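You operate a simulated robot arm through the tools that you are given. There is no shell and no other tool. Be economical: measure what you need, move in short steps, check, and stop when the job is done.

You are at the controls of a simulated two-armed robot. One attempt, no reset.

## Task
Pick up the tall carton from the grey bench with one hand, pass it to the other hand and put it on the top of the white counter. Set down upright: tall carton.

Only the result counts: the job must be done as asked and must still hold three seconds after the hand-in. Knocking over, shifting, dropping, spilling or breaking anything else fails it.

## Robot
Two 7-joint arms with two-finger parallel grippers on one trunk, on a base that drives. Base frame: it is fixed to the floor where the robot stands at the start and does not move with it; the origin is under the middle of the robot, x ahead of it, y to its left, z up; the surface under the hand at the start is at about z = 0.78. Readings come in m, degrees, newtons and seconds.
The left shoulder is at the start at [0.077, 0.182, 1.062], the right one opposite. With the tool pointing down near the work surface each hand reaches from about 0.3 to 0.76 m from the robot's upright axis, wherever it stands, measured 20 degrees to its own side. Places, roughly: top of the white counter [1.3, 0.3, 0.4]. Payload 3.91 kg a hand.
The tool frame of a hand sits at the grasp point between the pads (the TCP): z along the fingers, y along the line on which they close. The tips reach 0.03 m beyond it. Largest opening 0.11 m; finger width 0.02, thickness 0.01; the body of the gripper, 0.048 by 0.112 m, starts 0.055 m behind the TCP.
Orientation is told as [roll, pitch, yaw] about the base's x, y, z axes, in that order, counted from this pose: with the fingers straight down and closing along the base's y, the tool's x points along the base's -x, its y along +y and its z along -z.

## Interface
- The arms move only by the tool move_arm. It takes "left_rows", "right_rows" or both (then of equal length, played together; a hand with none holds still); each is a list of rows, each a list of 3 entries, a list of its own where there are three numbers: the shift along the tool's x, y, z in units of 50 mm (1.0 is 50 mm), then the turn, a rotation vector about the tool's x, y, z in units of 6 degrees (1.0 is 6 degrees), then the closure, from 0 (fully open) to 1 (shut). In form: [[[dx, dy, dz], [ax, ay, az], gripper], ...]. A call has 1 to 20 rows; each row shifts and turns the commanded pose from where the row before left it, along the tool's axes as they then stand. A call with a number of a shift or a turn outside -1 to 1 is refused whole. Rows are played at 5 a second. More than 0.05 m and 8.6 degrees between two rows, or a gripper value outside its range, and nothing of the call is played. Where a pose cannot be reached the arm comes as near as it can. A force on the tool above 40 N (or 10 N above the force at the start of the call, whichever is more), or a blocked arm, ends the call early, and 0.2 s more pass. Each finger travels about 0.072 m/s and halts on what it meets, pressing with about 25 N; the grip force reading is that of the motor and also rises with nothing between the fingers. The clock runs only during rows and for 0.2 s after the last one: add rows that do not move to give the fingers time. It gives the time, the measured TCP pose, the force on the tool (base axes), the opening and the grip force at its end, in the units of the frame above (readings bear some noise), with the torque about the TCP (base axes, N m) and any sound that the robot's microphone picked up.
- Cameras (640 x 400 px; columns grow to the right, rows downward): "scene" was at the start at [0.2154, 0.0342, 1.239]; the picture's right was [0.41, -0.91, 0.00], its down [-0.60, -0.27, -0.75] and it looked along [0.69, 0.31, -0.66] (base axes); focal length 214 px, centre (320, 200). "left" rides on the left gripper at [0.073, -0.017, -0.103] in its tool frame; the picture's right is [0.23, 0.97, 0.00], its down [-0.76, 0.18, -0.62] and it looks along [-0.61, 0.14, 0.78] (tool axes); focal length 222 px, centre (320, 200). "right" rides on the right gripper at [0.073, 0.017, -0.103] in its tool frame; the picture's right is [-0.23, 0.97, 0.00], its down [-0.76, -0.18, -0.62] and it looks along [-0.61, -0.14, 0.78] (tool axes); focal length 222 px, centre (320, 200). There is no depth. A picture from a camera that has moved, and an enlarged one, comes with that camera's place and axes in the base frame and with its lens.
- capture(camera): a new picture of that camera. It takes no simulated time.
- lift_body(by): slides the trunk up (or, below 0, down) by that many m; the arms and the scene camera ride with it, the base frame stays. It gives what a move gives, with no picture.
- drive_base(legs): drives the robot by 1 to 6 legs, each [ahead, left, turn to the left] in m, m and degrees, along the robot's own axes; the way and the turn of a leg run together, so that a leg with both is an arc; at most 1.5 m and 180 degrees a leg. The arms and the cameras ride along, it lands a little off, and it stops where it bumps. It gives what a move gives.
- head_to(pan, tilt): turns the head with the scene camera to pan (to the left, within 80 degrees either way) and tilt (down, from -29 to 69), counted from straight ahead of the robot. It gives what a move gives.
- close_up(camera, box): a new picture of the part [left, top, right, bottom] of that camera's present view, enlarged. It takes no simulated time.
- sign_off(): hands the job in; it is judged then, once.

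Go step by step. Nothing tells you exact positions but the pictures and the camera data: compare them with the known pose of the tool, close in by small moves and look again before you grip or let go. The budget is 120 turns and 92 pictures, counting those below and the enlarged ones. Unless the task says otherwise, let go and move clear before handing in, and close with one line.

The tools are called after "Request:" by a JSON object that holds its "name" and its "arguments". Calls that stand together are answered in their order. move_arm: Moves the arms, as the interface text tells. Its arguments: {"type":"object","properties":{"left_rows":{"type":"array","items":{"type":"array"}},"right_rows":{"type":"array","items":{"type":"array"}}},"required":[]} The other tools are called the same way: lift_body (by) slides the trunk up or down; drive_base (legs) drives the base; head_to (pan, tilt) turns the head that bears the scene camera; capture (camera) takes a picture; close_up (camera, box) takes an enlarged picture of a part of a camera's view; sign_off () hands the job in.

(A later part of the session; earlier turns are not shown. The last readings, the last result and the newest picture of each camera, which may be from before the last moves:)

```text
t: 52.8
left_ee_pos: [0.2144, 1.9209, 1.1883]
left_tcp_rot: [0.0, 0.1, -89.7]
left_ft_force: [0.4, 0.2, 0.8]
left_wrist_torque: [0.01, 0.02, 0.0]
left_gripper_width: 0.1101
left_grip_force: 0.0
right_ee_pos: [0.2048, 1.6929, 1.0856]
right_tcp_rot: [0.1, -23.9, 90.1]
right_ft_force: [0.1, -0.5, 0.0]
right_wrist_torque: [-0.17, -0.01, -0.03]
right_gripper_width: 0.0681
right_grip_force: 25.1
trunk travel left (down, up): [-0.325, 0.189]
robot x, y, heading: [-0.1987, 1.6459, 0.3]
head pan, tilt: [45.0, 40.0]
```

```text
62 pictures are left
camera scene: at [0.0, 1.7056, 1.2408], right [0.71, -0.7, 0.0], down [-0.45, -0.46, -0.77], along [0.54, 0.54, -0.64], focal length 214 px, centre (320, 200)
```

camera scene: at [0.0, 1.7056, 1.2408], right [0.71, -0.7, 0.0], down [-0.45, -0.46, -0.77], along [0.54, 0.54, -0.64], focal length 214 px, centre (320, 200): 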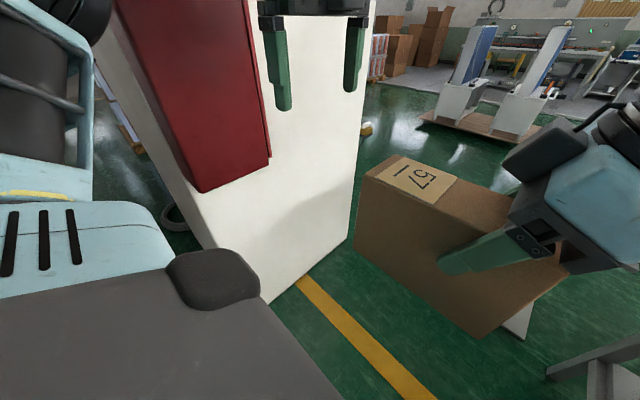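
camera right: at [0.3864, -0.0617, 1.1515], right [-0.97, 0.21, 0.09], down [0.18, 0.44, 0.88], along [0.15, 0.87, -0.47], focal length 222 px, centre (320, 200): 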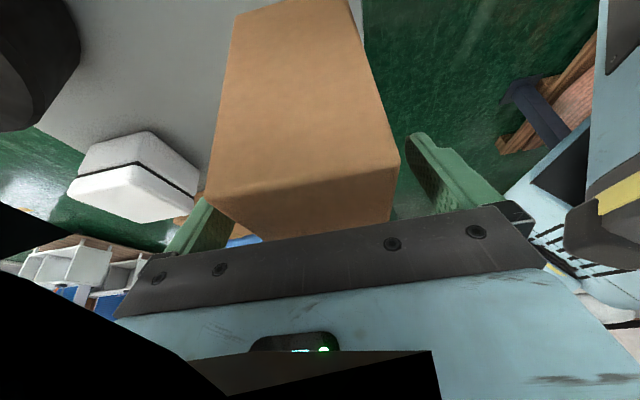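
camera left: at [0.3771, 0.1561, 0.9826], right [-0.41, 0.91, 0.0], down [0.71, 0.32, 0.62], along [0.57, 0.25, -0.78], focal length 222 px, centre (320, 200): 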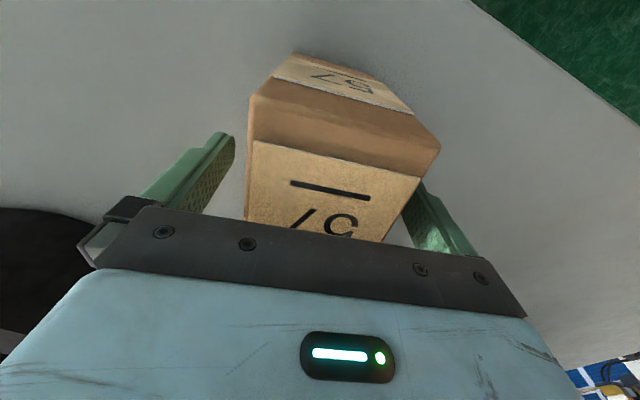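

There is a small pedestal stand (around [1.15, 1.4]) that narrows the gap. I look down to learn the size of my own base and re-measure the gap.

Request:
{"name": "lift_body", "arguments": {"by": 0.15}}

Request:
{"name": "head_to", "arguments": {"pan": 0, "tilt": 69}}

Request:
{"name": "capture", "arguments": {"camera": "scene"}}

Request:
{"name": "head_to", "arguments": {"pan": 15, "tilt": 35}}

Request:
{"name": "capture", "arguments": {"camera": "scene"}}

```text
t: 54.6
left_ee_pos: [0.2145, 1.921, 1.3382]
left_tcp_rot: [-0.1, 0.0, -89.6]
left_ft_force: [0.3, -0.3, 0.6]
left_wrist_torque: [0.02, 0.01, -0.01]
left_gripper_width: 0.1101
left_grip_force: 0.1
right_ee_pos: [0.1484, 1.6932, 1.3296]
right_tcp_rot: [-16.0, -23.5, 95.8]
right_ft_force: [-0.1, 0.3, -5.0]
right_wrist_torque: [-0.11, 0.02, 0.02]
right_gripper_width: 0.0677
right_grip_force: 24.8
trunk travel left (down, up): [-0.475, 0.039]
robot x, y, heading: [-0.1978, 1.6419, 0.4]
head pan, tilt: [45.0, 40.0]
```

```text
t: 55.7
left_ee_pos: [0.2144, 1.9209, 1.3382]
left_tcp_rot: [0.0, 0.0, -89.7]
left_ft_force: [0.1, -0.2, 0.3]
left_wrist_torque: [0.0, -0.01, 0.01]
left_gripper_width: 0.1101
left_grip_force: 0.0
right_ee_pos: [0.1502, 1.6897, 1.3267]
right_tcp_rot: [-15.3, -23.3, 95.2]
right_ft_force: [0.2, -0.2, -4.2]
right_wrist_torque: [-0.15, 0.05, 0.01]
right_gripper_width: 0.0678
right_grip_force: 25.0
trunk travel left (down, up): [-0.475, 0.039]
robot x, y, heading: [-0.1965, 1.647, 0.2]
head pan, tilt: [0.0, 68.8]
```

```text
61 pictures are left
camera scene: at [-0.0798, 1.7014, 1.4034], right [0.7, -0.71, 0.0], down [-0.51, -0.5, -0.7], along [0.5, 0.49, -0.72], focal length 214 px, centre (320, 200)
```

scene: 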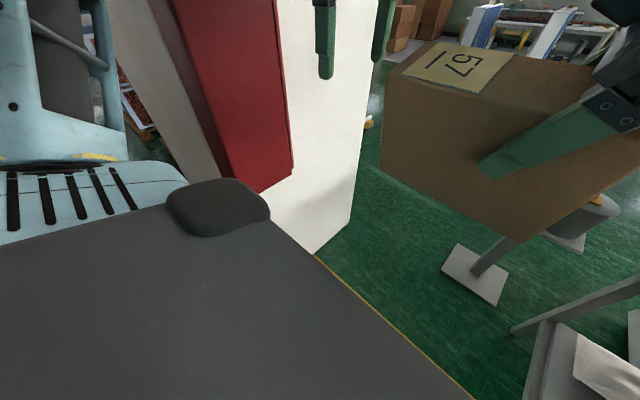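

```text
t: 56.7
left_ee_pos: [0.215, 1.9202, 1.3386]
left_tcp_rot: [0.0, 0.0, -89.7]
left_ft_force: [0.4, -0.4, -0.4]
left_wrist_torque: [0.05, 0.01, -0.01]
left_gripper_width: 0.1099
left_grip_force: 0.1
right_ee_pos: [0.1497, 1.6906, 1.3329]
right_tcp_rot: [-16.2, -23.7, 95.6]
right_ft_force: [-0.6, 0.3, -4.4]
right_wrist_torque: [-0.16, 0.07, 0.02]
right_gripper_width: 0.0678
right_grip_force: 25.5
trunk travel left (down, up): [-0.475, 0.039]
robot x, y, heading: [-0.1978, 1.6499, 0.5]
head pan, tilt: [15.0, 35.0]
```

```text
60 pictures are left
camera scene: at [-0.0765, 1.7054, 1.414], right [0.7, -0.71, 0.0], down [-0.44, -0.44, -0.78], along [0.55, 0.55, -0.63], focal length 214 px, centre (320, 200)
```

scene: 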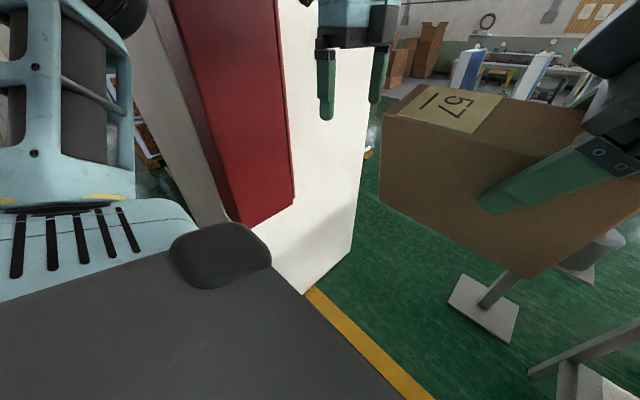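

After the trunk lift the right arm resettled (hand rolled ~15° and close to the head, and the head seems blocked at pan 45). I correct the right hand: roll it back and move it forward and down.

Request:
{"name": "move_arm", "arguments": {"right_rows": [[[0.2, -0.41, 0.48], [0, 0, 0], 1], [[0.2, -0.41, 0.48], [0.6, 0, 0], 1], [[0.2, -0.41, 0.48], [0.7, 0, 0], 1], [[0, 0, 0], [0.7, 0, 0], 1], [[0, 0, 0], [0.67, 0, 0], 1], [[0, 0, 0], [0, 0, 0], 1]]}}

Request:
{"name": "capture", "arguments": {"camera": "scene"}}

Request:
{"name": "capture", "arguments": {"camera": "right"}}

Request:
{"name": "capture", "arguments": {"camera": "left"}}

```text
t: 58.1
left_ee_pos: [0.2139, 1.9192, 1.3383]
left_tcp_rot: [0.0, 0.0, -89.6]
left_ft_force: [0.6, -0.6, 0.5]
left_wrist_torque: [-0.01, 0.0, -0.02]
left_gripper_width: 0.1101
left_grip_force: 0.0
right_ee_pos: [0.1642, 1.6866, 1.3322]
right_tcp_rot: [-22.6, -24.3, 92.6]
right_ft_force: [-0.5, -1.0, -4.6]
right_wrist_torque: [-0.15, 0.03, 0.02]
right_gripper_width: 0.0681
right_grip_force: 25.2
right hand out of reach, approached as far as the arm can: row 1, 2, 3
trunk travel left (down, up): [-0.475, 0.039]
robot x, y, heading: [-0.1945, 1.6428, -0.1]
head pan, tilt: [15.0, 35.0]
```

```text
59 pictures are left
camera scene: at [-0.0784, 1.7075, 1.4141], right [0.73, -0.69, 0.0], down [-0.43, -0.45, -0.78], along [0.54, 0.57, -0.62], focal length 214 px, centre (320, 200)
```

scene: 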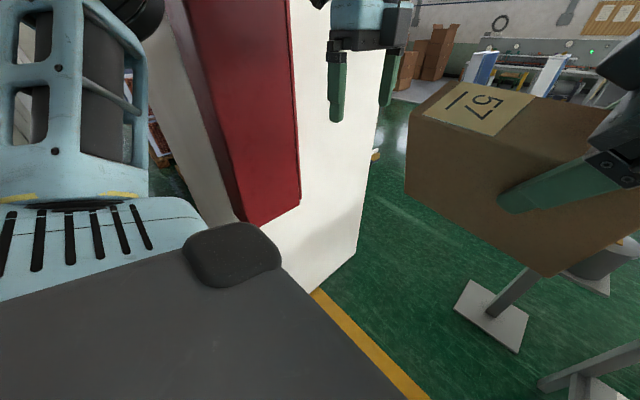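

```text
58 pictures are left
camera right: at [0.1138, 1.5801, 1.3835], right [-0.92, 0.32, -0.25], down [-0.09, 0.42, 0.9], along [0.39, 0.85, -0.36], focal length 222 px, centre (320, 200)
```

right: 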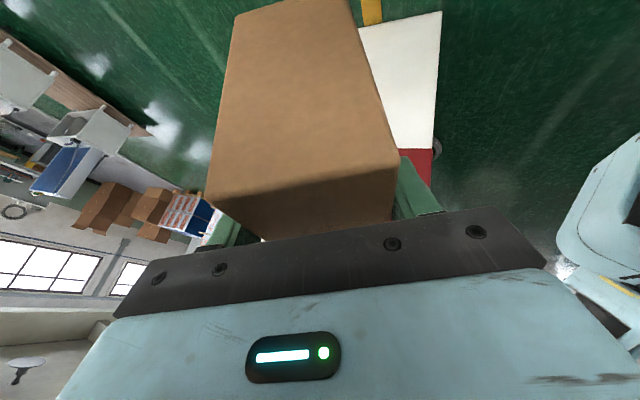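

```text
57 pictures are left
camera left: at [0.1961, 1.9932, 1.4426], right [0.97, 0.23, 0.0], down [0.18, -0.76, 0.62], along [0.14, -0.61, -0.78], focal length 222 px, centre (320, 200)
```

left: 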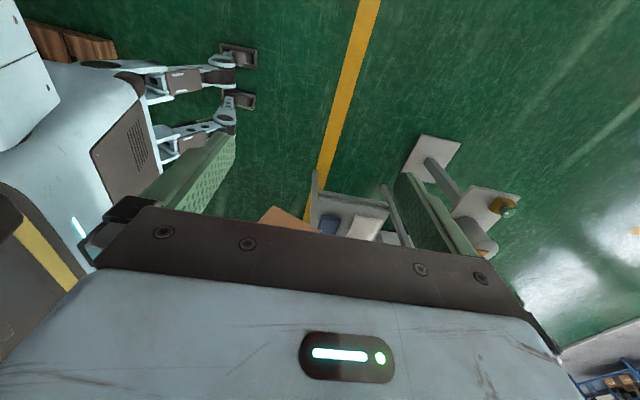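

The robot's own base is narrow (visible from the left hand), so the gap is passable. The right arm is at a joint limit from the 90° yaw, so I turn that hand back toward yaw 0, which swings the carton to the front.

Request:
{"name": "move_arm", "arguments": {"right_rows": [[[0, 0, 0], [0, 0, 1], 1], [[0, 0, 0], [0, 0, 1], 1], [[0, 0, 0], [0, 0, 1], 1], [[0, 0, 0], [0, 0, 1], 1], [[0, 0, 0], [0, 0, 0], 1]]}}

Request:
{"name": "capture", "arguments": {"camera": "scene"}}

```text
t: 59.3
left_ee_pos: [0.213, 1.9209, 1.338]
left_tcp_rot: [0.0, 0.0, -89.8]
left_ft_force: [-0.2, 0.0, 0.2]
left_wrist_torque: [0.01, -0.02, 0.01]
left_gripper_width: 0.1097
left_grip_force: 0.0
right_ee_pos: [0.1634, 1.6861, 1.3319]
right_tcp_rot: [-10.2, -31.4, 66.7]
right_ft_force: [-0.6, 0.1, -4.6]
right_wrist_torque: [-0.1, 0.1, 0.01]
right_gripper_width: 0.0681
right_grip_force: 25.1
trunk travel left (down, up): [-0.475, 0.039]
robot x, y, heading: [-0.1984, 1.6456, 0.3]
head pan, tilt: [15.0, 35.0]
```

```text
56 pictures are left
camera scene: at [-0.0786, 1.7078, 1.4147], right [0.73, -0.68, 0.0], down [-0.42, -0.45, -0.79], along [0.54, 0.57, -0.62], focal length 214 px, centre (320, 200)
```

scene: 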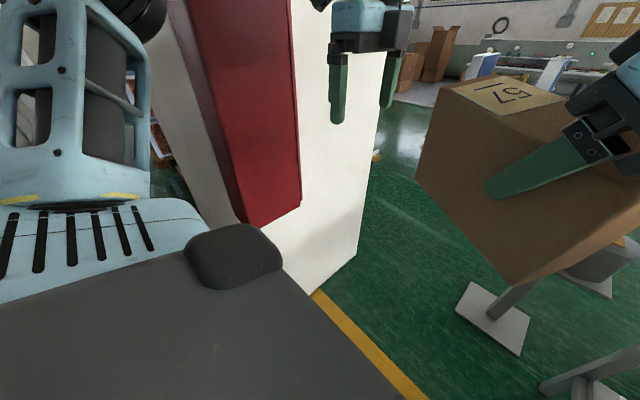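

Request:
{"name": "move_arm", "arguments": {"right_rows": [[[0, 0, 0], [-0.85, 0, 0], 1], [[0, 0, 0], [-0.85, 0, 0], 1], [[0, 0, 0], [0, 0.62, 0], 1], [[0, 0, 0], [0, 0.62, 0], 1], [[0, 0, 0], [0.407, 0, 0.91], 1], [[0, 0, 0], [0.407, 0, 0.91], 1], [[0, 0, 0], [0.407, 0, 0.91], 1], [[0, 0, 0], [0.407, 0, 0.91], 1], [[0, 0, 0], [0.407, 0, 0.91], 1], [[0, 0, 0], [0.407, 0, 0.91], 1], [[0, 0, 0], [0.407, 0, 0.91], 1], [[0, 0, 0], [0.407, 0, 0.91], 1], [[0, 0, 0], [0, 0, 0], 1]]}}

Request:
{"name": "capture", "arguments": {"camera": "scene"}}

```text
t: 62.1
left_ee_pos: [0.2135, 1.9205, 1.3375]
left_tcp_rot: [0.0, 0.1, -89.8]
left_ft_force: [-0.2, 0.0, 0.1]
left_wrist_torque: [0.03, -0.03, 0.02]
left_gripper_width: 0.1098
left_grip_force: 0.1
right_ee_pos: [0.1486, 1.6928, 1.3306]
right_tcp_rot: [-1.8, -25.3, 22.2]
right_ft_force: [1.3, 0.1, -4.3]
right_wrist_torque: [-0.04, 0.17, -0.02]
right_gripper_width: 0.0679
right_grip_force: 25.1
trunk travel left (down, up): [-0.475, 0.039]
robot x, y, heading: [-0.1976, 1.6481, 0.2]
head pan, tilt: [15.0, 35.0]
```

```text
55 pictures are left
camera scene: at [-0.0525, 1.6679, 1.4195], right [0.26, -0.96, 0.0], down [-0.55, -0.15, -0.82], along [0.79, 0.22, -0.57], focal length 214 px, centre (320, 200)
```

scene: 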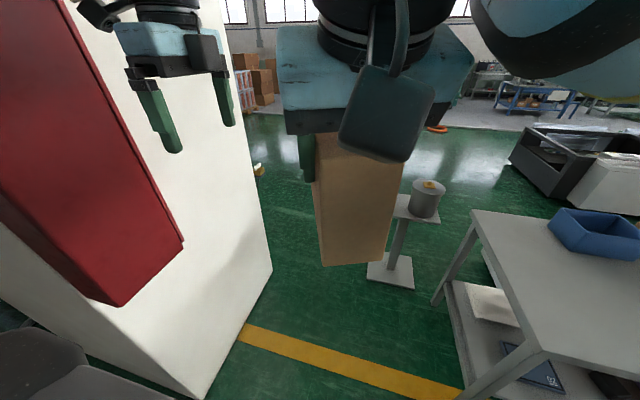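

The head is free again. Move the right hand forward, right and down to a relaxed carrying pose.

Request:
{"name": "move_arm", "arguments": {"right_rows": [[[-0.31, -0.6, 0.8], [-0.15, 0, 0], 1], [[-0.31, -0.6, 0.8], [-0.15, 0, 0], 1], [[-0.31, -0.6, 0.8], [0, 0, 0], 1], [[-0.31, -0.6, 0.8], [0, 0, 0], 1], [[-0.31, -0.6, 0.8], [0, 0, 0], 1], [[0, 0, 0], [0, 0, 0], 1]]}}

Request:
{"name": "capture", "arguments": {"camera": "scene"}}

```text
refused: row 1 steps farther than a row can; nothing moved
```

```text
54 pictures are left
camera scene: at [-0.0525, 1.6679, 1.4195], right [0.26, -0.96, 0.0], down [-0.55, -0.15, -0.82], along [0.79, 0.22, -0.57], focal length 214 px, centre (320, 200)
```

scene: 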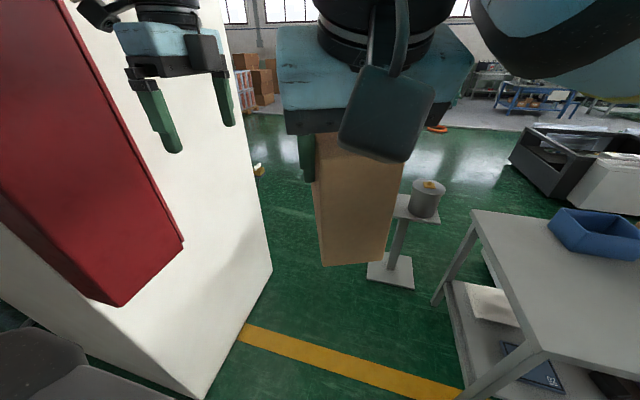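

Request:
{"name": "move_arm", "arguments": {"right_rows": [[[-0.26, -0.5, 0.67], [-0.15, 0, 0], 1], [[-0.26, -0.5, 0.67], [-0.15, 0, 0], 1], [[-0.26, -0.5, 0.67], [0, 0, 0], 1], [[-0.26, -0.5, 0.67], [0, 0, 0], 1], [[-0.26, -0.5, 0.67], [0, 0, 0], 1], [[-0.26, -0.5, 0.67], [0, 0, 0], 1], [[0, 0, 0], [0, 0, 0], 1]], "left_rows": [[[-0.4, -0.2, 0.6], [0, 0, 0], 0], [[-0.4, -0.2, 0.6], [0, 0, 0], 0], [[0, 0, 0.7], [0, 0, 0], 0], [[0, 0, 0.7], [0, 0, 0], 0], [[0, 0, 0], [0, 0, 0], 0], [[0, 0, 0], [0, 0, 0], 0], [[0, 0, 0], [0, 0, 0], 0]]}}

Request:
{"name": "capture", "arguments": {"camera": "scene"}}

```text
t: 63.7
left_ee_pos: [0.1941, 1.8779, 1.2066]
left_tcp_rot: [0.0, 0.0, -89.7]
left_ft_force: [-0.5, -0.6, 0.4]
left_wrist_torque: [-0.05, -0.03, -0.02]
left_gripper_width: 0.11
left_grip_force: 0.0
right_ee_pos: [0.3507, 1.6146, 1.181]
right_tcp_rot: [0.0, -25.3, 22.3]
right_ft_force: [-0.2, -0.3, -3.9]
right_wrist_torque: [-0.06, 0.17, 0.05]
right_gripper_width: 0.068
right_grip_force: 24.9
trunk travel left (down, up): [-0.475, 0.039]
robot x, y, heading: [-0.1996, 1.6424, 0.5]
head pan, tilt: [15.0, 35.0]
```

```text
53 pictures are left
camera scene: at [-0.0532, 1.6682, 1.4197], right [0.26, -0.96, 0.0], down [-0.55, -0.15, -0.82], along [0.79, 0.22, -0.57], focal length 214 px, centre (320, 200)
```

scene: 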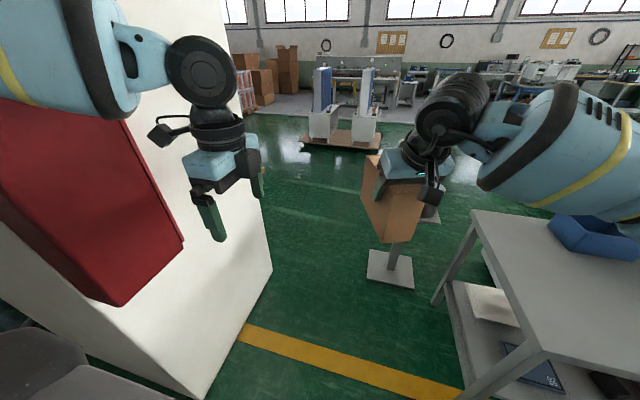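

Good carrying pose. I check where the left elbow is relative to the machine.

Request:
{"name": "head_to", "arguments": {"pan": 65, "tilt": 25}}

Request:
{"name": "capture", "arguments": {"camera": "scene"}}

Request:
{"name": "capture", "arguments": {"camera": "left"}}

```text
t: 64.8
left_ee_pos: [0.1954, 1.8793, 1.2052]
left_tcp_rot: [0.0, 0.0, -89.8]
left_ft_force: [0.9, -0.1, -0.4]
left_wrist_torque: [0.02, -0.03, 0.0]
left_gripper_width: 0.1102
left_grip_force: 0.1
right_ee_pos: [0.3493, 1.6138, 1.1831]
right_tcp_rot: [0.1, -25.4, 22.3]
right_ft_force: [0.3, 0.2, -5.3]
right_wrist_torque: [-0.06, 0.14, 0.02]
right_gripper_width: 0.0681
right_grip_force: 25.1
trunk travel left (down, up): [-0.475, 0.039]
robot x, y, heading: [-0.1954, 1.6442, 0.1]
head pan, tilt: [65.0, 25.0]
```

```text
52 pictures are left
camera scene: at [-0.0988, 1.7284, 1.4353], right [0.91, -0.42, 0.0], down [-0.18, -0.38, -0.91], along [0.38, 0.82, -0.42], focal length 214 px, centre (320, 200)
```

scene: 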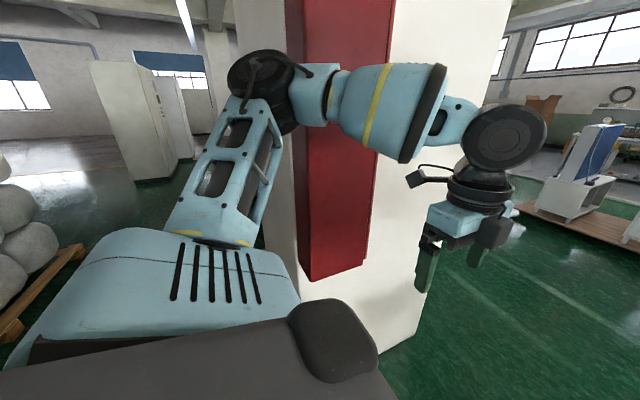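

```text
51 pictures are left
camera left: at [0.1774, 1.9509, 1.3111], right [0.97, 0.23, 0.0], down [0.18, -0.76, 0.62], along [0.14, -0.61, -0.78], focal length 222 px, centre (320, 200)
```

left: 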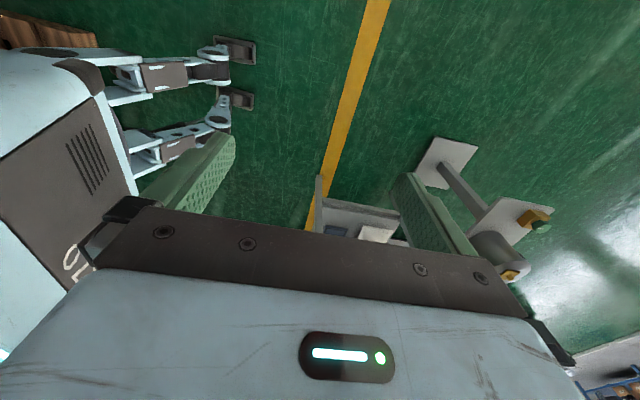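

Turning the robot 45° right makes it narrow on the machine side. I turn, then slide along the gap part-way and look.

Request:
{"name": "drive_base", "arguments": {"legs": [[0, 0, -45], [0.43, 0.49, 0]]}}

Request:
{"name": "head_to", "arguments": {"pan": 50, "tilt": 40}}

Request:
{"name": "capture", "arguments": {"camera": "scene"}}

Request:
{"name": "head_to", "arguments": {"pan": -10, "tilt": 35}}

Request:
{"name": "capture", "arguments": {"camera": "scene"}}

```text
t: 71.7
left_ee_pos: [0.8934, 1.5636, 1.2071]
left_tcp_rot: [0.1, 0.1, -135.4]
left_ft_force: [0.4, -0.2, 0.0]
left_wrist_torque: [-0.02, -0.01, -0.01]
left_gripper_width: 0.1102
left_grip_force: 0.2
right_ee_pos: [0.8126, 1.2683, 1.1827]
right_tcp_rot: [0.0, -25.3, -23.4]
right_ft_force: [0.3, 0.3, -5.2]
right_wrist_torque: [0.07, 0.15, -0.03]
right_gripper_width: 0.0679
right_grip_force: 25.3
trunk travel left (down, up): [-0.475, 0.039]
robot x, y, heading: [0.452, 1.6799, -45.1]
head pan, tilt: [65.0, 25.0]
```

```text
t: 72.5
left_ee_pos: [0.8951, 1.5633, 1.206]
left_tcp_rot: [0.1, 0.1, -135.3]
left_ft_force: [1.3, 0.3, -0.1]
left_wrist_torque: [0.0, -0.02, -0.02]
left_gripper_width: 0.1099
left_grip_force: 0.0
right_ee_pos: [0.8122, 1.2676, 1.1824]
right_tcp_rot: [0.0, -25.2, -23.4]
right_ft_force: [-0.7, 0.0, -4.2]
right_wrist_torque: [0.11, 0.1, 0.02]
right_gripper_width: 0.068
right_grip_force: 25.1
trunk travel left (down, up): [-0.475, 0.039]
robot x, y, heading: [0.4504, 1.6804, -45.3]
head pan, tilt: [50.0, 40.0]
```

```text
50 pictures are left
camera scene: at [0.5785, 1.6452, 1.412], right [0.08, -1.0, 0.0], down [-0.64, -0.05, -0.77], along [0.76, 0.06, -0.64], focal length 214 px, centre (320, 200)
```

scene: 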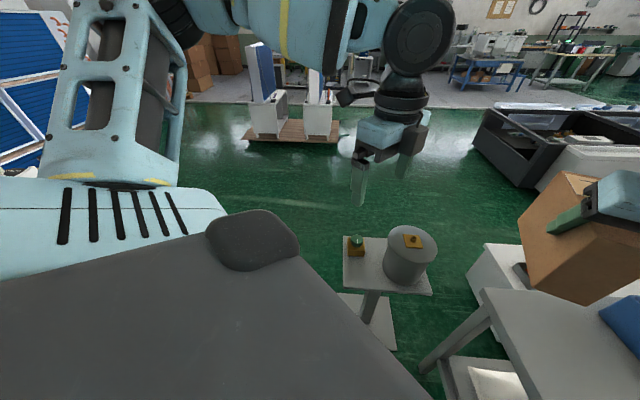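

```text
t: 73.8
left_ee_pos: [0.8931, 1.5645, 1.207]
left_tcp_rot: [-0.1, 0.0, -135.5]
left_ft_force: [0.0, 1.2, 0.9]
left_wrist_torque: [0.01, 0.02, -0.02]
left_gripper_width: 0.1098
left_grip_force: 0.0
right_ee_pos: [0.8119, 1.2687, 1.1825]
right_tcp_rot: [0.0, -25.3, -23.4]
right_ft_force: [-0.3, 0.6, -5.0]
right_wrist_torque: [0.06, 0.13, 0.03]
right_gripper_width: 0.0678
right_grip_force: 24.6
trunk travel left (down, up): [-0.475, 0.039]
robot x, y, heading: [0.4468, 1.682, -45.3]
head pan, tilt: [-10.0, 35.0]
```

```text
49 pictures are left
camera scene: at [0.5439, 1.5658, 1.4195], right [-0.82, -0.57, 0.0], down [-0.33, 0.47, -0.82], along [0.47, -0.67, -0.57], focal length 214 px, centre (320, 200)
```

scene: 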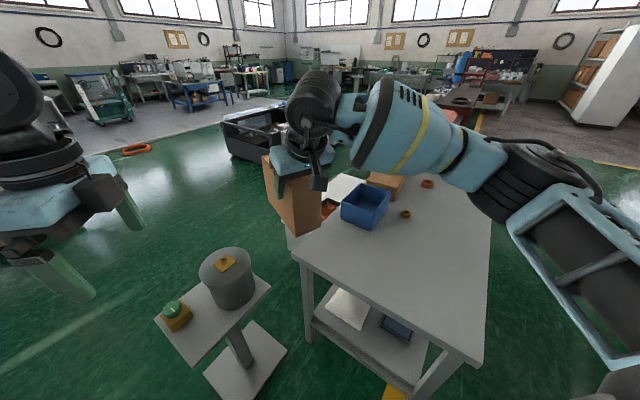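

The white counter is visible just behind the bench: left end near y≈0.72, top z≈0.4. I pass between machine and pedestal to about [1.65, 1.95].

Request:
{"name": "drive_base", "arguments": {"legs": [[0.165, 0.545, 0], [0.495, 0.495, 0]]}}

Request:
{"name": "head_to", "arguments": {"pan": -45, "tilt": 35}}

Request:
{"name": "capture", "arguments": {"camera": "scene"}}

Request:
{"name": "head_to", "arguments": {"pan": 0, "tilt": 35}}

Request:
{"name": "capture", "arguments": {"camera": "scene"}}

```text
t: 83.5
left_ee_pos: [2.0957, 1.8328, 1.2073]
left_tcp_rot: [0.0, -0.1, -135.2]
left_ft_force: [0.0, -0.6, 0.1]
left_wrist_torque: [0.0, 0.0, -0.01]
left_gripper_width: 0.11
left_grip_force: 0.0
right_ee_pos: [2.0162, 1.5366, 1.1816]
right_tcp_rot: [-0.1, -25.3, -23.1]
right_ft_force: [-0.6, 0.2, -5.1]
right_wrist_torque: [0.04, 0.19, 0.03]
right_gripper_width: 0.0677
right_grip_force: 25.3
trunk travel left (down, up): [-0.475, 0.039]
robot x, y, heading: [1.6517, 1.9469, -44.8]
head pan, tilt: [-10.0, 35.0]
```

```text
t: 84.5
left_ee_pos: [2.0966, 1.8312, 1.2063]
left_tcp_rot: [0.0, 0.0, -135.1]
left_ft_force: [0.1, 0.7, 0.4]
left_wrist_torque: [0.01, -0.01, 0.04]
left_gripper_width: 0.1101
left_grip_force: 0.1
right_ee_pos: [2.0167, 1.5365, 1.1815]
right_tcp_rot: [0.1, -25.1, -23.1]
right_ft_force: [-0.1, 0.2, -4.2]
right_wrist_torque: [0.07, 0.12, 0.01]
right_gripper_width: 0.0679
right_grip_force: 25.2
trunk travel left (down, up): [-0.475, 0.039]
robot x, y, heading: [1.6559, 1.946, -45.0]
head pan, tilt: [-45.0, 35.0]
```

```text
48 pictures are left
camera scene: at [1.6958, 1.8169, 1.4195], right [-1.0, 0.0, 0.0], down [0.0, 0.57, -0.82], along [0.0, -0.82, -0.57], focal length 214 px, centre (320, 200)
```

scene: 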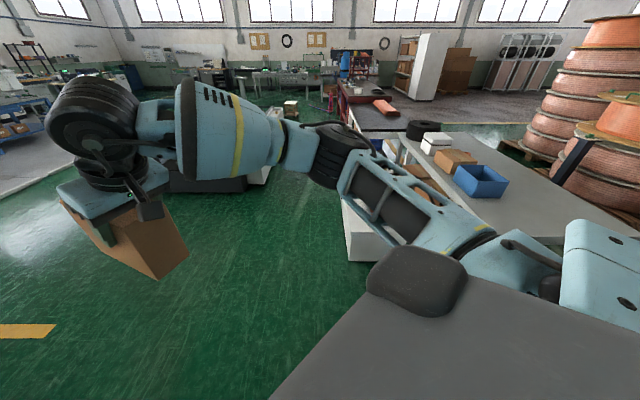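

```text
t: 85.7
left_ee_pos: [2.0952, 1.8313, 1.2068]
left_tcp_rot: [0.0, 0.1, -135.2]
left_ft_force: [0.1, 0.4, -0.1]
left_wrist_torque: [0.02, 0.03, 0.0]
left_gripper_width: 0.1098
left_grip_force: 0.1
right_ee_pos: [2.016, 1.536, 1.181]
right_tcp_rot: [0.0, -25.2, -23.0]
right_ft_force: [0.2, -0.4, -5.1]
right_wrist_torque: [0.04, 0.15, -0.03]
right_gripper_width: 0.068
right_grip_force: 25.3
trunk travel left (down, up): [-0.475, 0.039]
robot x, y, heading: [1.6514, 1.9467, -45.1]
head pan, tilt: [0.0, 35.0]
```

```text
47 pictures are left
camera scene: at [1.7579, 1.8426, 1.4195], right [-0.71, -0.71, 0.0], down [-0.41, 0.41, -0.82], along [0.58, -0.58, -0.57], focal length 214 px, centre (320, 200)
```

scene: 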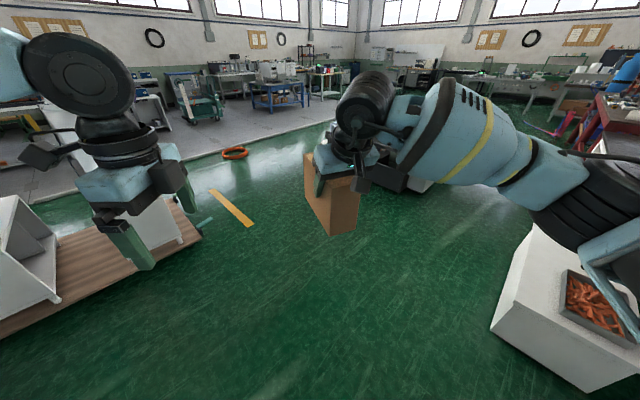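

The counter is on the right with a tray of orange parts on it. I move to its far-left corner and turn to face it.

Request:
{"name": "drive_base", "arguments": {"legs": [[0.6, 0, 0], [0, 0, -90]]}}

Request:
{"name": "head_to", "arguments": {"pan": 15, "tilt": 35}}

Request:
{"name": "capture", "arguments": {"camera": "scene"}}

```text
t: 92.9
left_ee_pos: [1.9783, 1.0741, 1.2063]
left_tcp_rot: [0.0, 0.1, 136.0]
left_ft_force: [-1.5, 0.5, 0.5]
left_wrist_torque: [0.01, 0.02, -0.01]
left_gripper_width: 0.1101
left_grip_force: 0.2
right_ee_pos: [1.6815, 1.1486, 1.1816]
right_tcp_rot: [0.0, -25.2, -112.1]
right_ft_force: [0.7, -0.2, -4.9]
right_wrist_torque: [0.17, -0.04, 0.0]
right_gripper_width: 0.0679
right_grip_force: 25.2
trunk travel left (down, up): [-0.475, 0.039]
robot x, y, heading: [2.0841, 1.5187, -133.8]
head pan, tilt: [0.0, 35.0]
```

```text
t: 93.7
left_ee_pos: [1.9783, 1.0747, 1.2066]
left_tcp_rot: [0.0, 0.0, 136.0]
left_ft_force: [0.2, -1.0, 0.4]
left_wrist_torque: [0.01, 0.02, 0.02]
left_gripper_width: 0.11
left_grip_force: 0.0
right_ee_pos: [1.6813, 1.149, 1.1817]
right_tcp_rot: [0.0, -25.2, -112.0]
right_ft_force: [-0.2, 0.3, -4.3]
right_wrist_torque: [0.17, -0.09, -0.01]
right_gripper_width: 0.0681
right_grip_force: 24.7
trunk travel left (down, up): [-0.475, 0.039]
robot x, y, heading: [2.0895, 1.521, -133.9]
head pan, tilt: [15.0, 35.0]
```

```text
46 pictures are left
camera scene: at [2.0, 1.3985, 1.4195], right [-0.88, 0.48, 0.0], down [0.28, 0.5, -0.82], along [-0.4, -0.72, -0.57], focal length 214 px, centre (320, 200)
```

scene: 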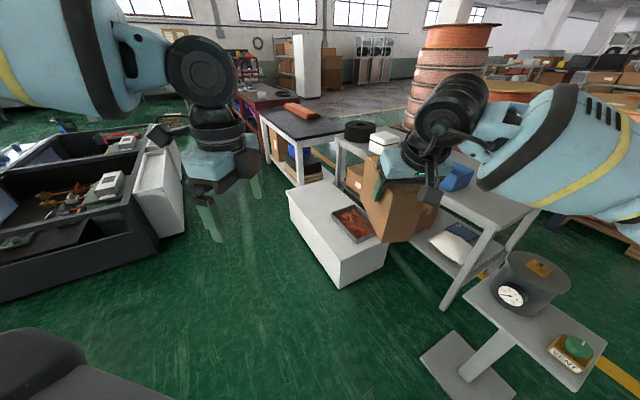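

Counter measured: x 1.1–1.49, y −0.16 to 0.73, tray at y 0.3–0.64. The free part is y < 0.27; I aim for the carton centre at about [1.32, 0.07]. Drive to [1.9, 0.35], keeping the heading.

Request:
{"name": "drive_base", "arguments": {"legs": [[0.975, 0.674, 0]]}}

Request:
{"name": "head_to", "arguments": {"pan": -5, "tilt": 45}}

Request:
{"name": "capture", "arguments": {"camera": "scene"}}

```text
t: 100.0
left_ee_pos: [1.7787, -0.0895, 1.2073]
left_tcp_rot: [0.0, 0.0, 135.6]
left_ft_force: [-0.1, -0.4, 0.4]
left_wrist_torque: [0.0, 0.0, -0.02]
left_gripper_width: 0.11
left_grip_force: 0.0
right_ee_pos: [1.482, -0.0134, 1.1815]
right_tcp_rot: [0.0, -25.3, -112.7]
right_ft_force: [-0.6, -0.2, -4.3]
right_wrist_torque: [0.14, -0.06, -0.03]
right_gripper_width: 0.0679
right_grip_force: 25.3
trunk travel left (down, up): [-0.475, 0.039]
robot x, y, heading: [1.8923, 0.3548, -134.6]
head pan, tilt: [15.0, 35.0]
```

```text
t: 100.8
left_ee_pos: [1.7801, -0.09, 1.2063]
left_tcp_rot: [0.0, 0.0, 135.5]
left_ft_force: [0.0, 0.2, -0.1]
left_wrist_torque: [0.01, -0.01, 0.04]
left_gripper_width: 0.11
left_grip_force: 0.0
right_ee_pos: [1.4826, -0.0122, 1.1818]
right_tcp_rot: [0.0, -25.2, -112.6]
right_ft_force: [0.2, 0.2, -3.9]
right_wrist_torque: [0.14, -0.04, 0.0]
right_gripper_width: 0.068
right_grip_force: 25.3
trunk travel left (down, up): [-0.475, 0.039]
robot x, y, heading: [1.8939, 0.3554, -134.4]
head pan, tilt: [-5.0, 45.0]
```

```text
45 pictures are left
camera scene: at [1.7861, 0.2577, 1.4047], right [-0.65, 0.76, 0.0], down [0.54, 0.46, -0.71], along [-0.54, -0.46, -0.71], focal length 214 px, centre (320, 200)
```

scene: 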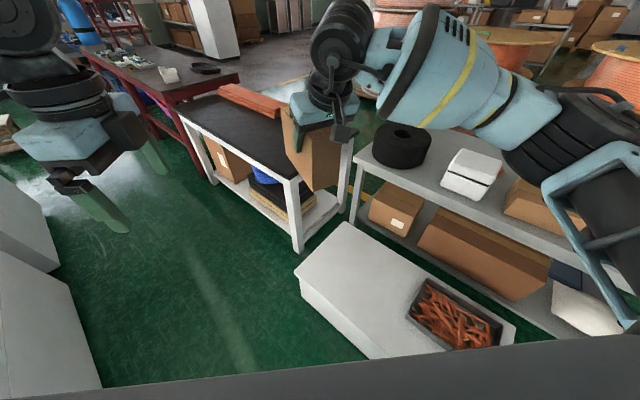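

Clear view of the free area (x 1.1–1.49, y −0.15 to 0.33). Lower the trunk in a first step.

Request:
{"name": "lift_body", "arguments": {"by": -0.3}}

Request:
{"name": "capture", "arguments": {"camera": "scene"}}

```text
t: 103.8
left_ee_pos: [1.7794, -0.09, 0.9067]
left_tcp_rot: [0.0, 0.0, 135.6]
left_ft_force: [1.1, -0.5, -0.8]
left_wrist_torque: [-0.01, -0.02, -0.02]
left_gripper_width: 0.1102
left_grip_force: 0.1
right_ee_pos: [1.4833, -0.013, 0.8823]
right_tcp_rot: [0.0, -25.3, -112.5]
right_ft_force: [-0.4, 0.1, -4.4]
right_wrist_torque: [0.17, -0.07, 0.0]
right_gripper_width: 0.0679
right_grip_force: 24.7
trunk travel left (down, up): [-0.175, 0.339]
robot x, y, heading: [1.8872, 0.3529, -134.4]
head pan, tilt: [-5.0, 45.0]
```

```text
44 pictures are left
camera scene: at [1.6986, 0.1687, 1.075], right [-0.65, 0.76, 0.0], down [0.54, 0.46, -0.71], along [-0.54, -0.46, -0.71], focal length 214 px, centre (320, 200)
```

scene: 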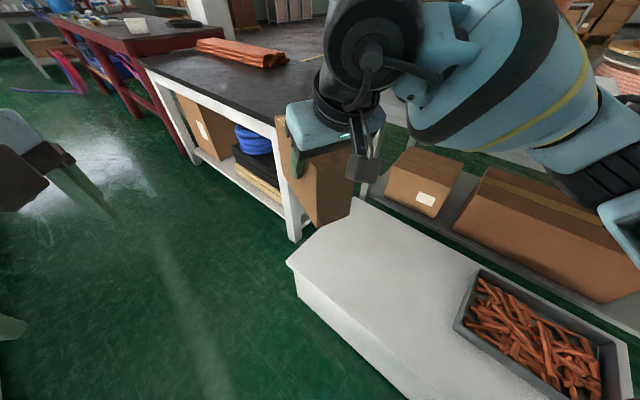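

Shift the hand over the free area.

Request:
{"name": "move_arm", "arguments": {"right_rows": [[[0.118, -0.824, -0.056], [0, 0, 0], 1], [[0.118, -0.824, -0.056], [0, 0, 0], 1], [[0.118, -0.824, -0.056], [0, 0, 0], 1], [[0.118, -0.824, -0.056], [0, 0, 0], 1], [[0.118, -0.824, -0.056], [0, 0, 0], 1], [[0, 0, 0], [0, 0, 0], 1]]}}

Request:
{"name": "capture", "arguments": {"camera": "scene"}}

Request:
{"name": "capture", "arguments": {"camera": "left"}}

```text
t: 105.2
left_ee_pos: [1.7802, -0.091, 0.906]
left_tcp_rot: [0.0, -0.1, 135.5]
left_ft_force: [0.3, 0.1, -0.5]
left_wrist_torque: [-0.01, -0.03, 0.02]
left_gripper_width: 0.1099
left_grip_force: 0.0
right_ee_pos: [1.3043, 0.0963, 0.8826]
right_tcp_rot: [0.0, -25.2, -112.6]
right_ft_force: [-0.1, 0.4, -5.0]
right_wrist_torque: [0.18, -0.08, 0.0]
right_gripper_width: 0.068
right_grip_force: 25.1
trunk travel left (down, up): [-0.175, 0.339]
robot x, y, heading: [1.892, 0.359, -134.5]
head pan, tilt: [-5.0, 45.0]
```

```text
43 pictures are left
camera scene: at [1.6986, 0.1684, 1.0749], right [-0.65, 0.76, 0.0], down [0.54, 0.46, -0.71], along [-0.54, -0.46, -0.71], focal length 214 px, centre (320, 200)
```

scene: 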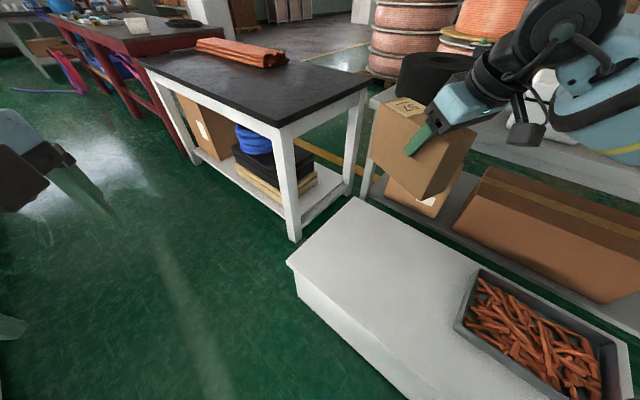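

```text
42 pictures are left
camera left: at [1.8418, -0.1286, 1.0112], right [-0.52, -0.85, 0.0], down [-0.67, 0.41, 0.62], along [-0.53, 0.32, -0.78], focal length 222 px, centre (320, 200)
```

left: 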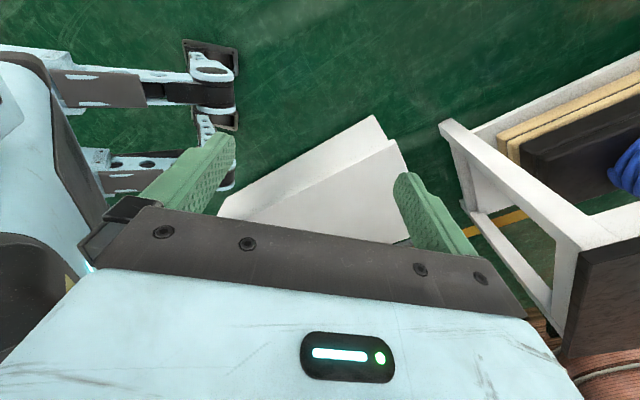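

Over the free part. Lower the trunk the rest of the way and correct a 1.2° pitch.

Request:
{"name": "lift_body", "arguments": {"by": -0.165}}

Request:
{"name": "move_arm", "arguments": {"right_rows": [[[0, 0, 0], [0, 0.2, 0], 1], [[0, 0, 0], [0, 0, 0], 1]]}}

Request:
{"name": "head_to", "arguments": {"pan": -15, "tilt": 35}}

Request:
{"name": "capture", "arguments": {"camera": "scene"}}

```text
t: 107.1
left_ee_pos: [1.7793, -0.0884, 0.7423]
left_tcp_rot: [0.1, 0.1, 135.5]
left_ft_force: [-0.3, 0.1, 1.0]
left_wrist_torque: [0.01, -0.02, -0.01]
left_gripper_width: 0.11
left_grip_force: 0.1
right_ee_pos: [1.3051, 0.0956, 0.7165]
right_tcp_rot: [0.0, -25.3, -112.6]
right_ft_force: [0.2, 0.3, -3.8]
right_wrist_torque: [0.13, -0.07, 0.0]
right_gripper_width: 0.068
right_grip_force: 24.5
trunk travel left (down, up): [-0.01, 0.504]
robot x, y, heading: [1.8905, 0.3526, -134.5]
head pan, tilt: [-5.0, 45.0]
```

```text
t: 107.7
left_ee_pos: [1.7792, -0.0886, 0.7418]
left_tcp_rot: [0.0, 0.0, 135.5]
left_ft_force: [0.1, -0.5, -0.1]
left_wrist_torque: [0.0, -0.02, 0.01]
left_gripper_width: 0.1101
left_grip_force: 0.1
right_ee_pos: [1.3051, 0.098, 0.7181]
right_tcp_rot: [0.0, -24.1, -112.5]
right_ft_force: [0.4, -0.6, -4.5]
right_wrist_torque: [0.14, -0.09, -0.03]
right_gripper_width: 0.0679
right_grip_force: 24.7
trunk travel left (down, up): [-0.01, 0.504]
robot x, y, heading: [1.8894, 0.3548, -134.3]
head pan, tilt: [-5.0, 45.0]
```

```text
t: 108.5
left_ee_pos: [1.7785, -0.0904, 0.7411]
left_tcp_rot: [0.0, 0.1, 135.6]
left_ft_force: [0.4, -0.1, -0.3]
left_wrist_torque: [0.0, -0.03, 0.0]
left_gripper_width: 0.11
left_grip_force: 0.1
right_ee_pos: [1.3053, 0.0977, 0.7174]
right_tcp_rot: [-0.1, -24.0, -112.6]
right_ft_force: [0.2, -1.0, -3.7]
right_wrist_torque: [0.11, -0.03, 0.02]
right_gripper_width: 0.0681
right_grip_force: 25.2
trunk travel left (down, up): [-0.01, 0.504]
robot x, y, heading: [1.8869, 0.3545, -134.6]
head pan, tilt: [-15.0, 35.0]
```

```text
41 pictures are left
camera scene: at [1.6433, 0.1348, 0.9133], right [-0.51, 0.86, 0.0], down [0.49, 0.29, -0.82], along [-0.7, -0.42, -0.57], focal length 214 px, centre (320, 200)
```

scene: 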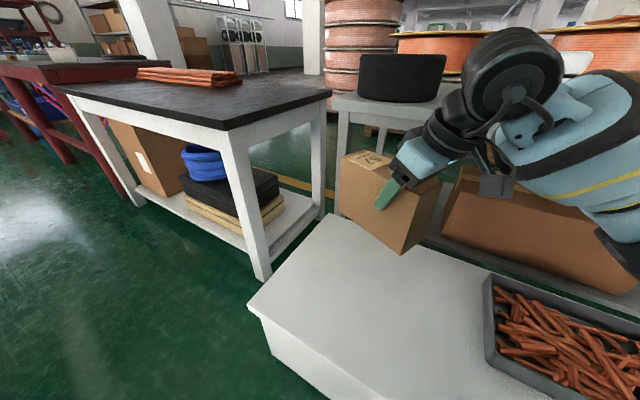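

Carton bottom is at z≈0.615 and level. Descend 0.17 m vertically, then look.

Request:
{"name": "move_arm", "arguments": {"right_rows": [[[0.346, 0, 0.776], [0, 0, 0], 1], [[0.346, 0, 0.776], [0, 0, 0], 1], [[0.346, 0, 0.776], [0, 0, 0], 1], [[0.346, 0, 0.776], [0, 0, 0], 1], [[0, 0, 0], [0, 0, 0], 1]]}}

Request:
{"name": "capture", "arguments": {"camera": "scene"}}

Request:
{"name": "capture", "arguments": {"camera": "right"}}

```text
t: 109.7
left_ee_pos: [1.7785, -0.0892, 0.7424]
left_tcp_rot: [0.0, 0.0, 135.5]
left_ft_force: [0.0, 0.6, -0.3]
left_wrist_torque: [0.01, 0.01, 0.03]
left_gripper_width: 0.1101
left_grip_force: 0.0
right_ee_pos: [1.3058, 0.0975, 0.5458]
right_tcp_rot: [0.0, -24.0, -112.7]
right_ft_force: [-1.1, 0.4, -4.4]
right_wrist_torque: [0.17, -0.07, -0.02]
right_gripper_width: 0.0679
right_grip_force: 25.1
trunk travel left (down, up): [-0.01, 0.504]
robot x, y, heading: [1.8912, 0.3542, -134.5]
head pan, tilt: [-15.0, 35.0]
```

```text
40 pictures are left
camera scene: at [1.6432, 0.1348, 0.9133], right [-0.51, 0.86, 0.0], down [0.49, 0.29, -0.82], along [-0.71, -0.42, -0.57], focal length 214 px, centre (320, 200)
```

scene: 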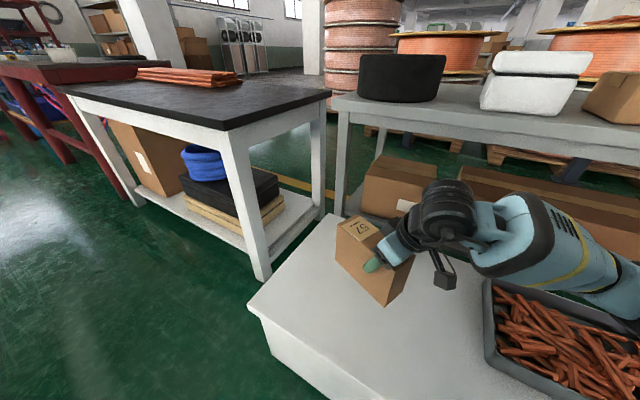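

```text
39 pictures are left
camera right: at [1.3631, 0.1899, 0.6111], right [0.82, -0.56, 0.09], down [-0.33, -0.34, 0.88], along [-0.47, -0.75, -0.47], focal length 222 px, centre (320, 200)
```

right: 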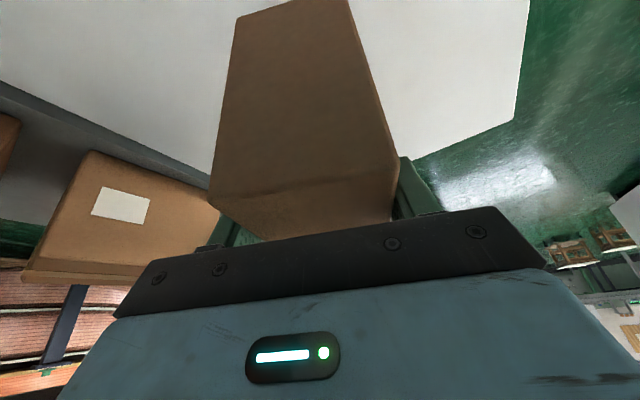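

About 4 cm to go. Continue down in small steps.

Request:
{"name": "move_arm", "arguments": {"right_rows": [[[0.065, 0, 0.146], [0, 0, 0], 1], [[0.065, 0, 0.146], [0, 0, 0], 1], [[0.065, 0, 0.146], [0, 0, 0], 1], [[0.065, 0, 0.146], [0, 0, 0], 1], [[0, 0, 0], [0, 0, 0], 1]]}}

Request:
{"name": "close_up", "arguments": {"camera": "scene", "box": [290, 180, 490, 340]}}

```text
t: 110.8
left_ee_pos: [1.7797, -0.0899, 0.7422]
left_tcp_rot: [0.0, 0.1, 135.4]
left_ft_force: [0.6, -0.3, -0.7]
left_wrist_torque: [-0.01, -0.01, 0.03]
left_gripper_width: 0.1099
left_grip_force: 0.0
right_ee_pos: [1.3062, 0.0963, 0.5146]
right_tcp_rot: [0.0, -24.0, -112.5]
right_ft_force: [0.5, 0.2, -3.8]
right_wrist_torque: [0.2, -0.09, -0.01]
right_gripper_width: 0.068
right_grip_force: 24.9
trunk travel left (down, up): [-0.01, 0.504]
robot x, y, heading: [1.8918, 0.3544, -134.6]
head pan, tilt: [-15.0, 35.0]
```

```text
2.50 times, centred on (390, 260) of scene
camera zoom: at [1.6432, 0.1348, 0.9133], right [-0.51, 0.86, 0.0], down [0.49, 0.29, -0.82], along [-0.71, -0.42, -0.57], focal length 536 px, centre (145, 50)
```

zoom: 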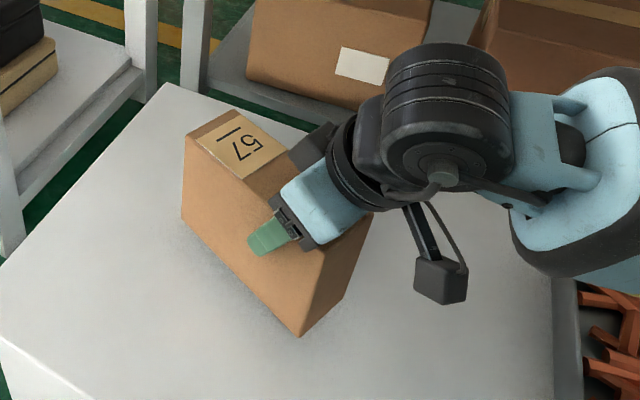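

Nearly down, no contact yet. 3 mm steps now.

Request:
{"name": "move_arm", "arguments": {"right_rows": [[[0.0325, 0, 0.073], [0, 0, 0], 1], [[0.0244, 0, 0.055], [0, 0, 0], 1], [[0, 0, 0], [0, 0, 0], 1]]}}

```text
t: 111.7
left_ee_pos: [1.7782, -0.0902, 0.742]
left_tcp_rot: [0.0, 0.0, 135.5]
left_ft_force: [-0.4, 0.5, 0.2]
left_wrist_torque: [0.0, -0.01, 0.01]
left_gripper_width: 0.1103
left_grip_force: 0.0
right_ee_pos: [1.3065, 0.0981, 0.5072]
right_tcp_rot: [0.0, -23.9, -112.6]
right_ft_force: [-0.7, 0.6, -4.7]
right_wrist_torque: [0.1, -0.05, -0.02]
right_gripper_width: 0.068
right_grip_force: 24.7
trunk travel left (down, up): [-0.01, 0.504]
robot x, y, heading: [1.8916, 0.3546, -134.3]
head pan, tilt: [-15.0, 35.0]
```

Request:
{"name": "move_arm", "arguments": {"right_rows": [[[0.0244, 0, 0.055], [0, 0, 0], 1], [[0, 0, 0], [0, 0, 0], 1]]}}

Request:
{"name": "move_arm", "arguments": {"right_rows": [[[0.0163, 0, 0.037], [0, 0, 0], 1], [[0, 0, 0], [0, 0, 0], 1]]}}

```text
t: 112.2
left_ee_pos: [1.7797, -0.0903, 0.7422]
left_tcp_rot: [-0.1, -0.1, 135.5]
left_ft_force: [0.9, -0.1, -0.5]
left_wrist_torque: [0.03, -0.04, 0.0]
left_gripper_width: 0.1103
left_grip_force: 0.1
right_ee_pos: [1.3053, 0.0966, 0.5044]
right_tcp_rot: [0.0, -23.9, -112.6]
right_ft_force: [0.4, 0.5, -4.3]
right_wrist_torque: [0.13, -0.06, -0.04]
right_gripper_width: 0.068
right_grip_force: 24.7
trunk travel left (down, up): [-0.01, 0.504]
robot x, y, heading: [1.8922, 0.3529, -134.6]
head pan, tilt: [-15.0, 35.0]
```

```text
t: 112.8
left_ee_pos: [1.7791, -0.0895, 0.7418]
left_tcp_rot: [-0.1, 0.0, 135.5]
left_ft_force: [-0.1, 0.1, 0.4]
left_wrist_torque: [0.01, -0.04, 0.02]
left_gripper_width: 0.1098
left_grip_force: 0.1
right_ee_pos: [1.3052, 0.0962, 0.5031]
right_tcp_rot: [0.0, -24.1, -112.7]
right_ft_force: [-0.1, -0.2, -5.2]
right_wrist_torque: [0.13, -0.05, 0.03]
right_gripper_width: 0.0679
right_grip_force: 25.2
trunk travel left (down, up): [-0.01, 0.504]
robot x, y, heading: [1.8875, 0.3519, -134.3]
head pan, tilt: [-15.0, 35.0]
```

Request:
{"name": "move_arm", "arguments": {"right_rows": [[[0.0244, 0, 0.055], [0, 0, 0], 1], [[0, 0, 0], [0, 0, 0], 1]]}}

Request:
{"name": "close_up", "arguments": {"camera": "scene", "box": [330, 220, 450, 320]}}

```text
t: 113.5
left_ee_pos: [1.7786, -0.0892, 0.7421]
left_tcp_rot: [0.0, 0.0, 135.5]
left_ft_force: [-0.2, 0.1, 0.2]
left_wrist_torque: [-0.01, 0.0, -0.01]
left_gripper_width: 0.1101
left_grip_force: 0.1
right_ee_pos: [1.3053, 0.0959, 0.5001]
right_tcp_rot: [0.0, -24.0, -112.6]
right_ft_force: [0.3, -0.3, -4.5]
right_wrist_torque: [0.09, -0.05, 0.05]
right_gripper_width: 0.0679
right_grip_force: 25.3
trunk travel left (down, up): [-0.01, 0.504]
robot x, y, heading: [1.888, 0.3561, -134.2]
head pan, tilt: [-15.0, 35.0]
```

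```text
4.00 times, centred on (390, 270) of scene
camera zoom: at [1.6432, 0.1348, 0.9133], right [-0.51, 0.86, 0.0], down [0.49, 0.29, -0.82], along [-0.71, -0.42, -0.57], focal length 858 px, centre (40, -80)
```

zoom: 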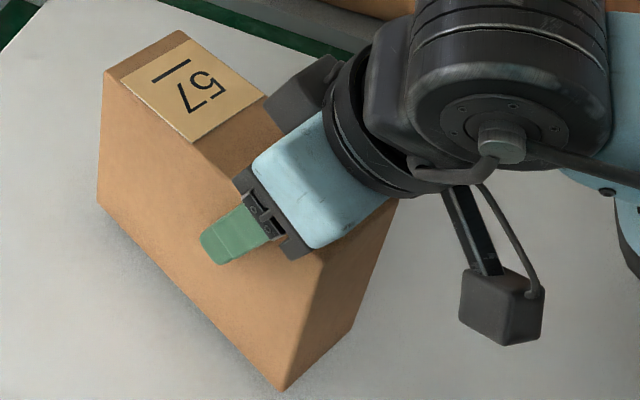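

Request:
{"name": "move_arm", "arguments": {"right_rows": [[[0.0244, 0, 0.055], [0, 0, 0], 1], [[0, 0, 0], [0, 0, 0], 1]]}}

Request:
{"name": "move_arm", "arguments": {"right_rows": [[[0.0244, 0, 0.055], [0, 0, 0], 1], [[0, 0, 0], [0, 0, 0], 1]]}}

```text
t: 114.0
left_ee_pos: [1.7797, -0.0891, 0.7424]
left_tcp_rot: [0.0, 0.0, 135.5]
left_ft_force: [0.3, -0.2, -0.1]
left_wrist_torque: [0.01, 0.02, -0.01]
left_gripper_width: 0.11
left_grip_force: 0.2
right_ee_pos: [1.3062, 0.0958, 0.4977]
right_tcp_rot: [-0.1, -24.1, -112.6]
right_ft_force: [0.6, 0.5, -5.4]
right_wrist_torque: [0.14, -0.08, 0.02]
right_gripper_width: 0.0678
right_grip_force: 25.4
trunk travel left (down, up): [-0.01, 0.504]
robot x, y, heading: [1.8908, 0.3535, -134.1]
head pan, tilt: [-15.0, 35.0]
```

```text
t: 114.7
left_ee_pos: [1.778, -0.0894, 0.7424]
left_tcp_rot: [0.0, -0.1, 135.6]
left_ft_force: [0.4, 0.0, -0.2]
left_wrist_torque: [0.0, 0.01, 0.02]
left_gripper_width: 0.1098
left_grip_force: 0.0
right_ee_pos: [1.3058, 0.0956, 0.4941]
right_tcp_rot: [0.0, -24.0, -112.6]
right_ft_force: [-1.0, 0.7, -4.3]
right_wrist_torque: [0.15, -0.04, 0.01]
right_gripper_width: 0.068
right_grip_force: 25.1
trunk travel left (down, up): [-0.01, 0.504]
robot x, y, heading: [1.8915, 0.3529, -134.5]
head pan, tilt: [-15.0, 35.0]
```

Request:
{"name": "move_arm", "arguments": {"right_rows": [[[0.0244, 0, 0.055], [0, 0, 0], 1], [[0, 0, 0], [0, 0, 0], 1]]}}

Request:
{"name": "move_arm", "arguments": {"right_rows": [[[0.0244, 0, 0.055], [0, 0, 0], 1], [[0, 0, 0], [0, 0, 0], 1]]}}

Request:
{"name": "capture", "arguments": {"camera": "right"}}

```text
t: 115.2
left_ee_pos: [1.7788, -0.0897, 0.7415]
left_tcp_rot: [-0.1, 0.0, 135.6]
left_ft_force: [-0.4, -0.3, 0.1]
left_wrist_torque: [0.02, 0.01, 0.02]
left_gripper_width: 0.1101
left_grip_force: 0.1
right_ee_pos: [1.3064, 0.0956, 0.4899]
right_tcp_rot: [0.0, -23.9, -112.5]
right_ft_force: [-0.1, 0.2, -4.5]
right_wrist_torque: [0.14, -0.04, -0.02]
right_gripper_width: 0.0677
right_grip_force: 25.0
trunk travel left (down, up): [-0.01, 0.504]
robot x, y, heading: [1.893, 0.3561, -134.6]
head pan, tilt: [-15.0, 35.0]
```

```text
t: 115.8
left_ee_pos: [1.7795, -0.0897, 0.7426]
left_tcp_rot: [0.0, 0.0, 135.4]
left_ft_force: [1.1, -0.3, -0.2]
left_wrist_torque: [-0.01, 0.01, 0.01]
left_gripper_width: 0.1098
left_grip_force: 0.1
right_ee_pos: [1.3069, 0.0954, 0.4874]
right_tcp_rot: [0.1, -24.0, -112.5]
right_ft_force: [-0.6, 0.2, -5.5]
right_wrist_torque: [0.15, -0.07, -0.02]
right_gripper_width: 0.068
right_grip_force: 24.9
trunk travel left (down, up): [-0.01, 0.504]
robot x, y, heading: [1.8918, 0.3515, -134.4]
head pan, tilt: [-15.0, 35.0]
```

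```text
36 pictures are left
camera right: at [1.3627, 0.1887, 0.5519], right [0.82, -0.56, 0.09], down [-0.33, -0.34, 0.88], along [-0.47, -0.75, -0.47], focal length 222 px, centre (320, 200)
```

right: 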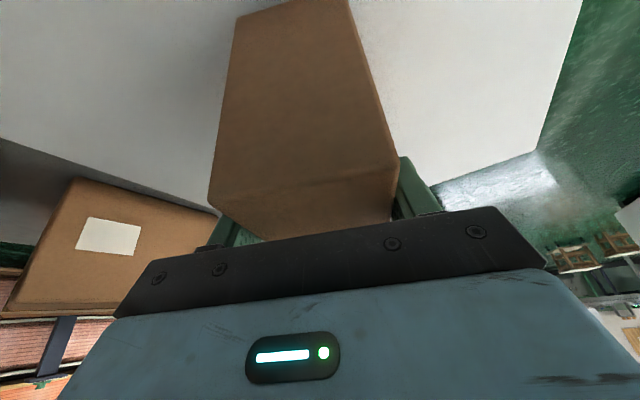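

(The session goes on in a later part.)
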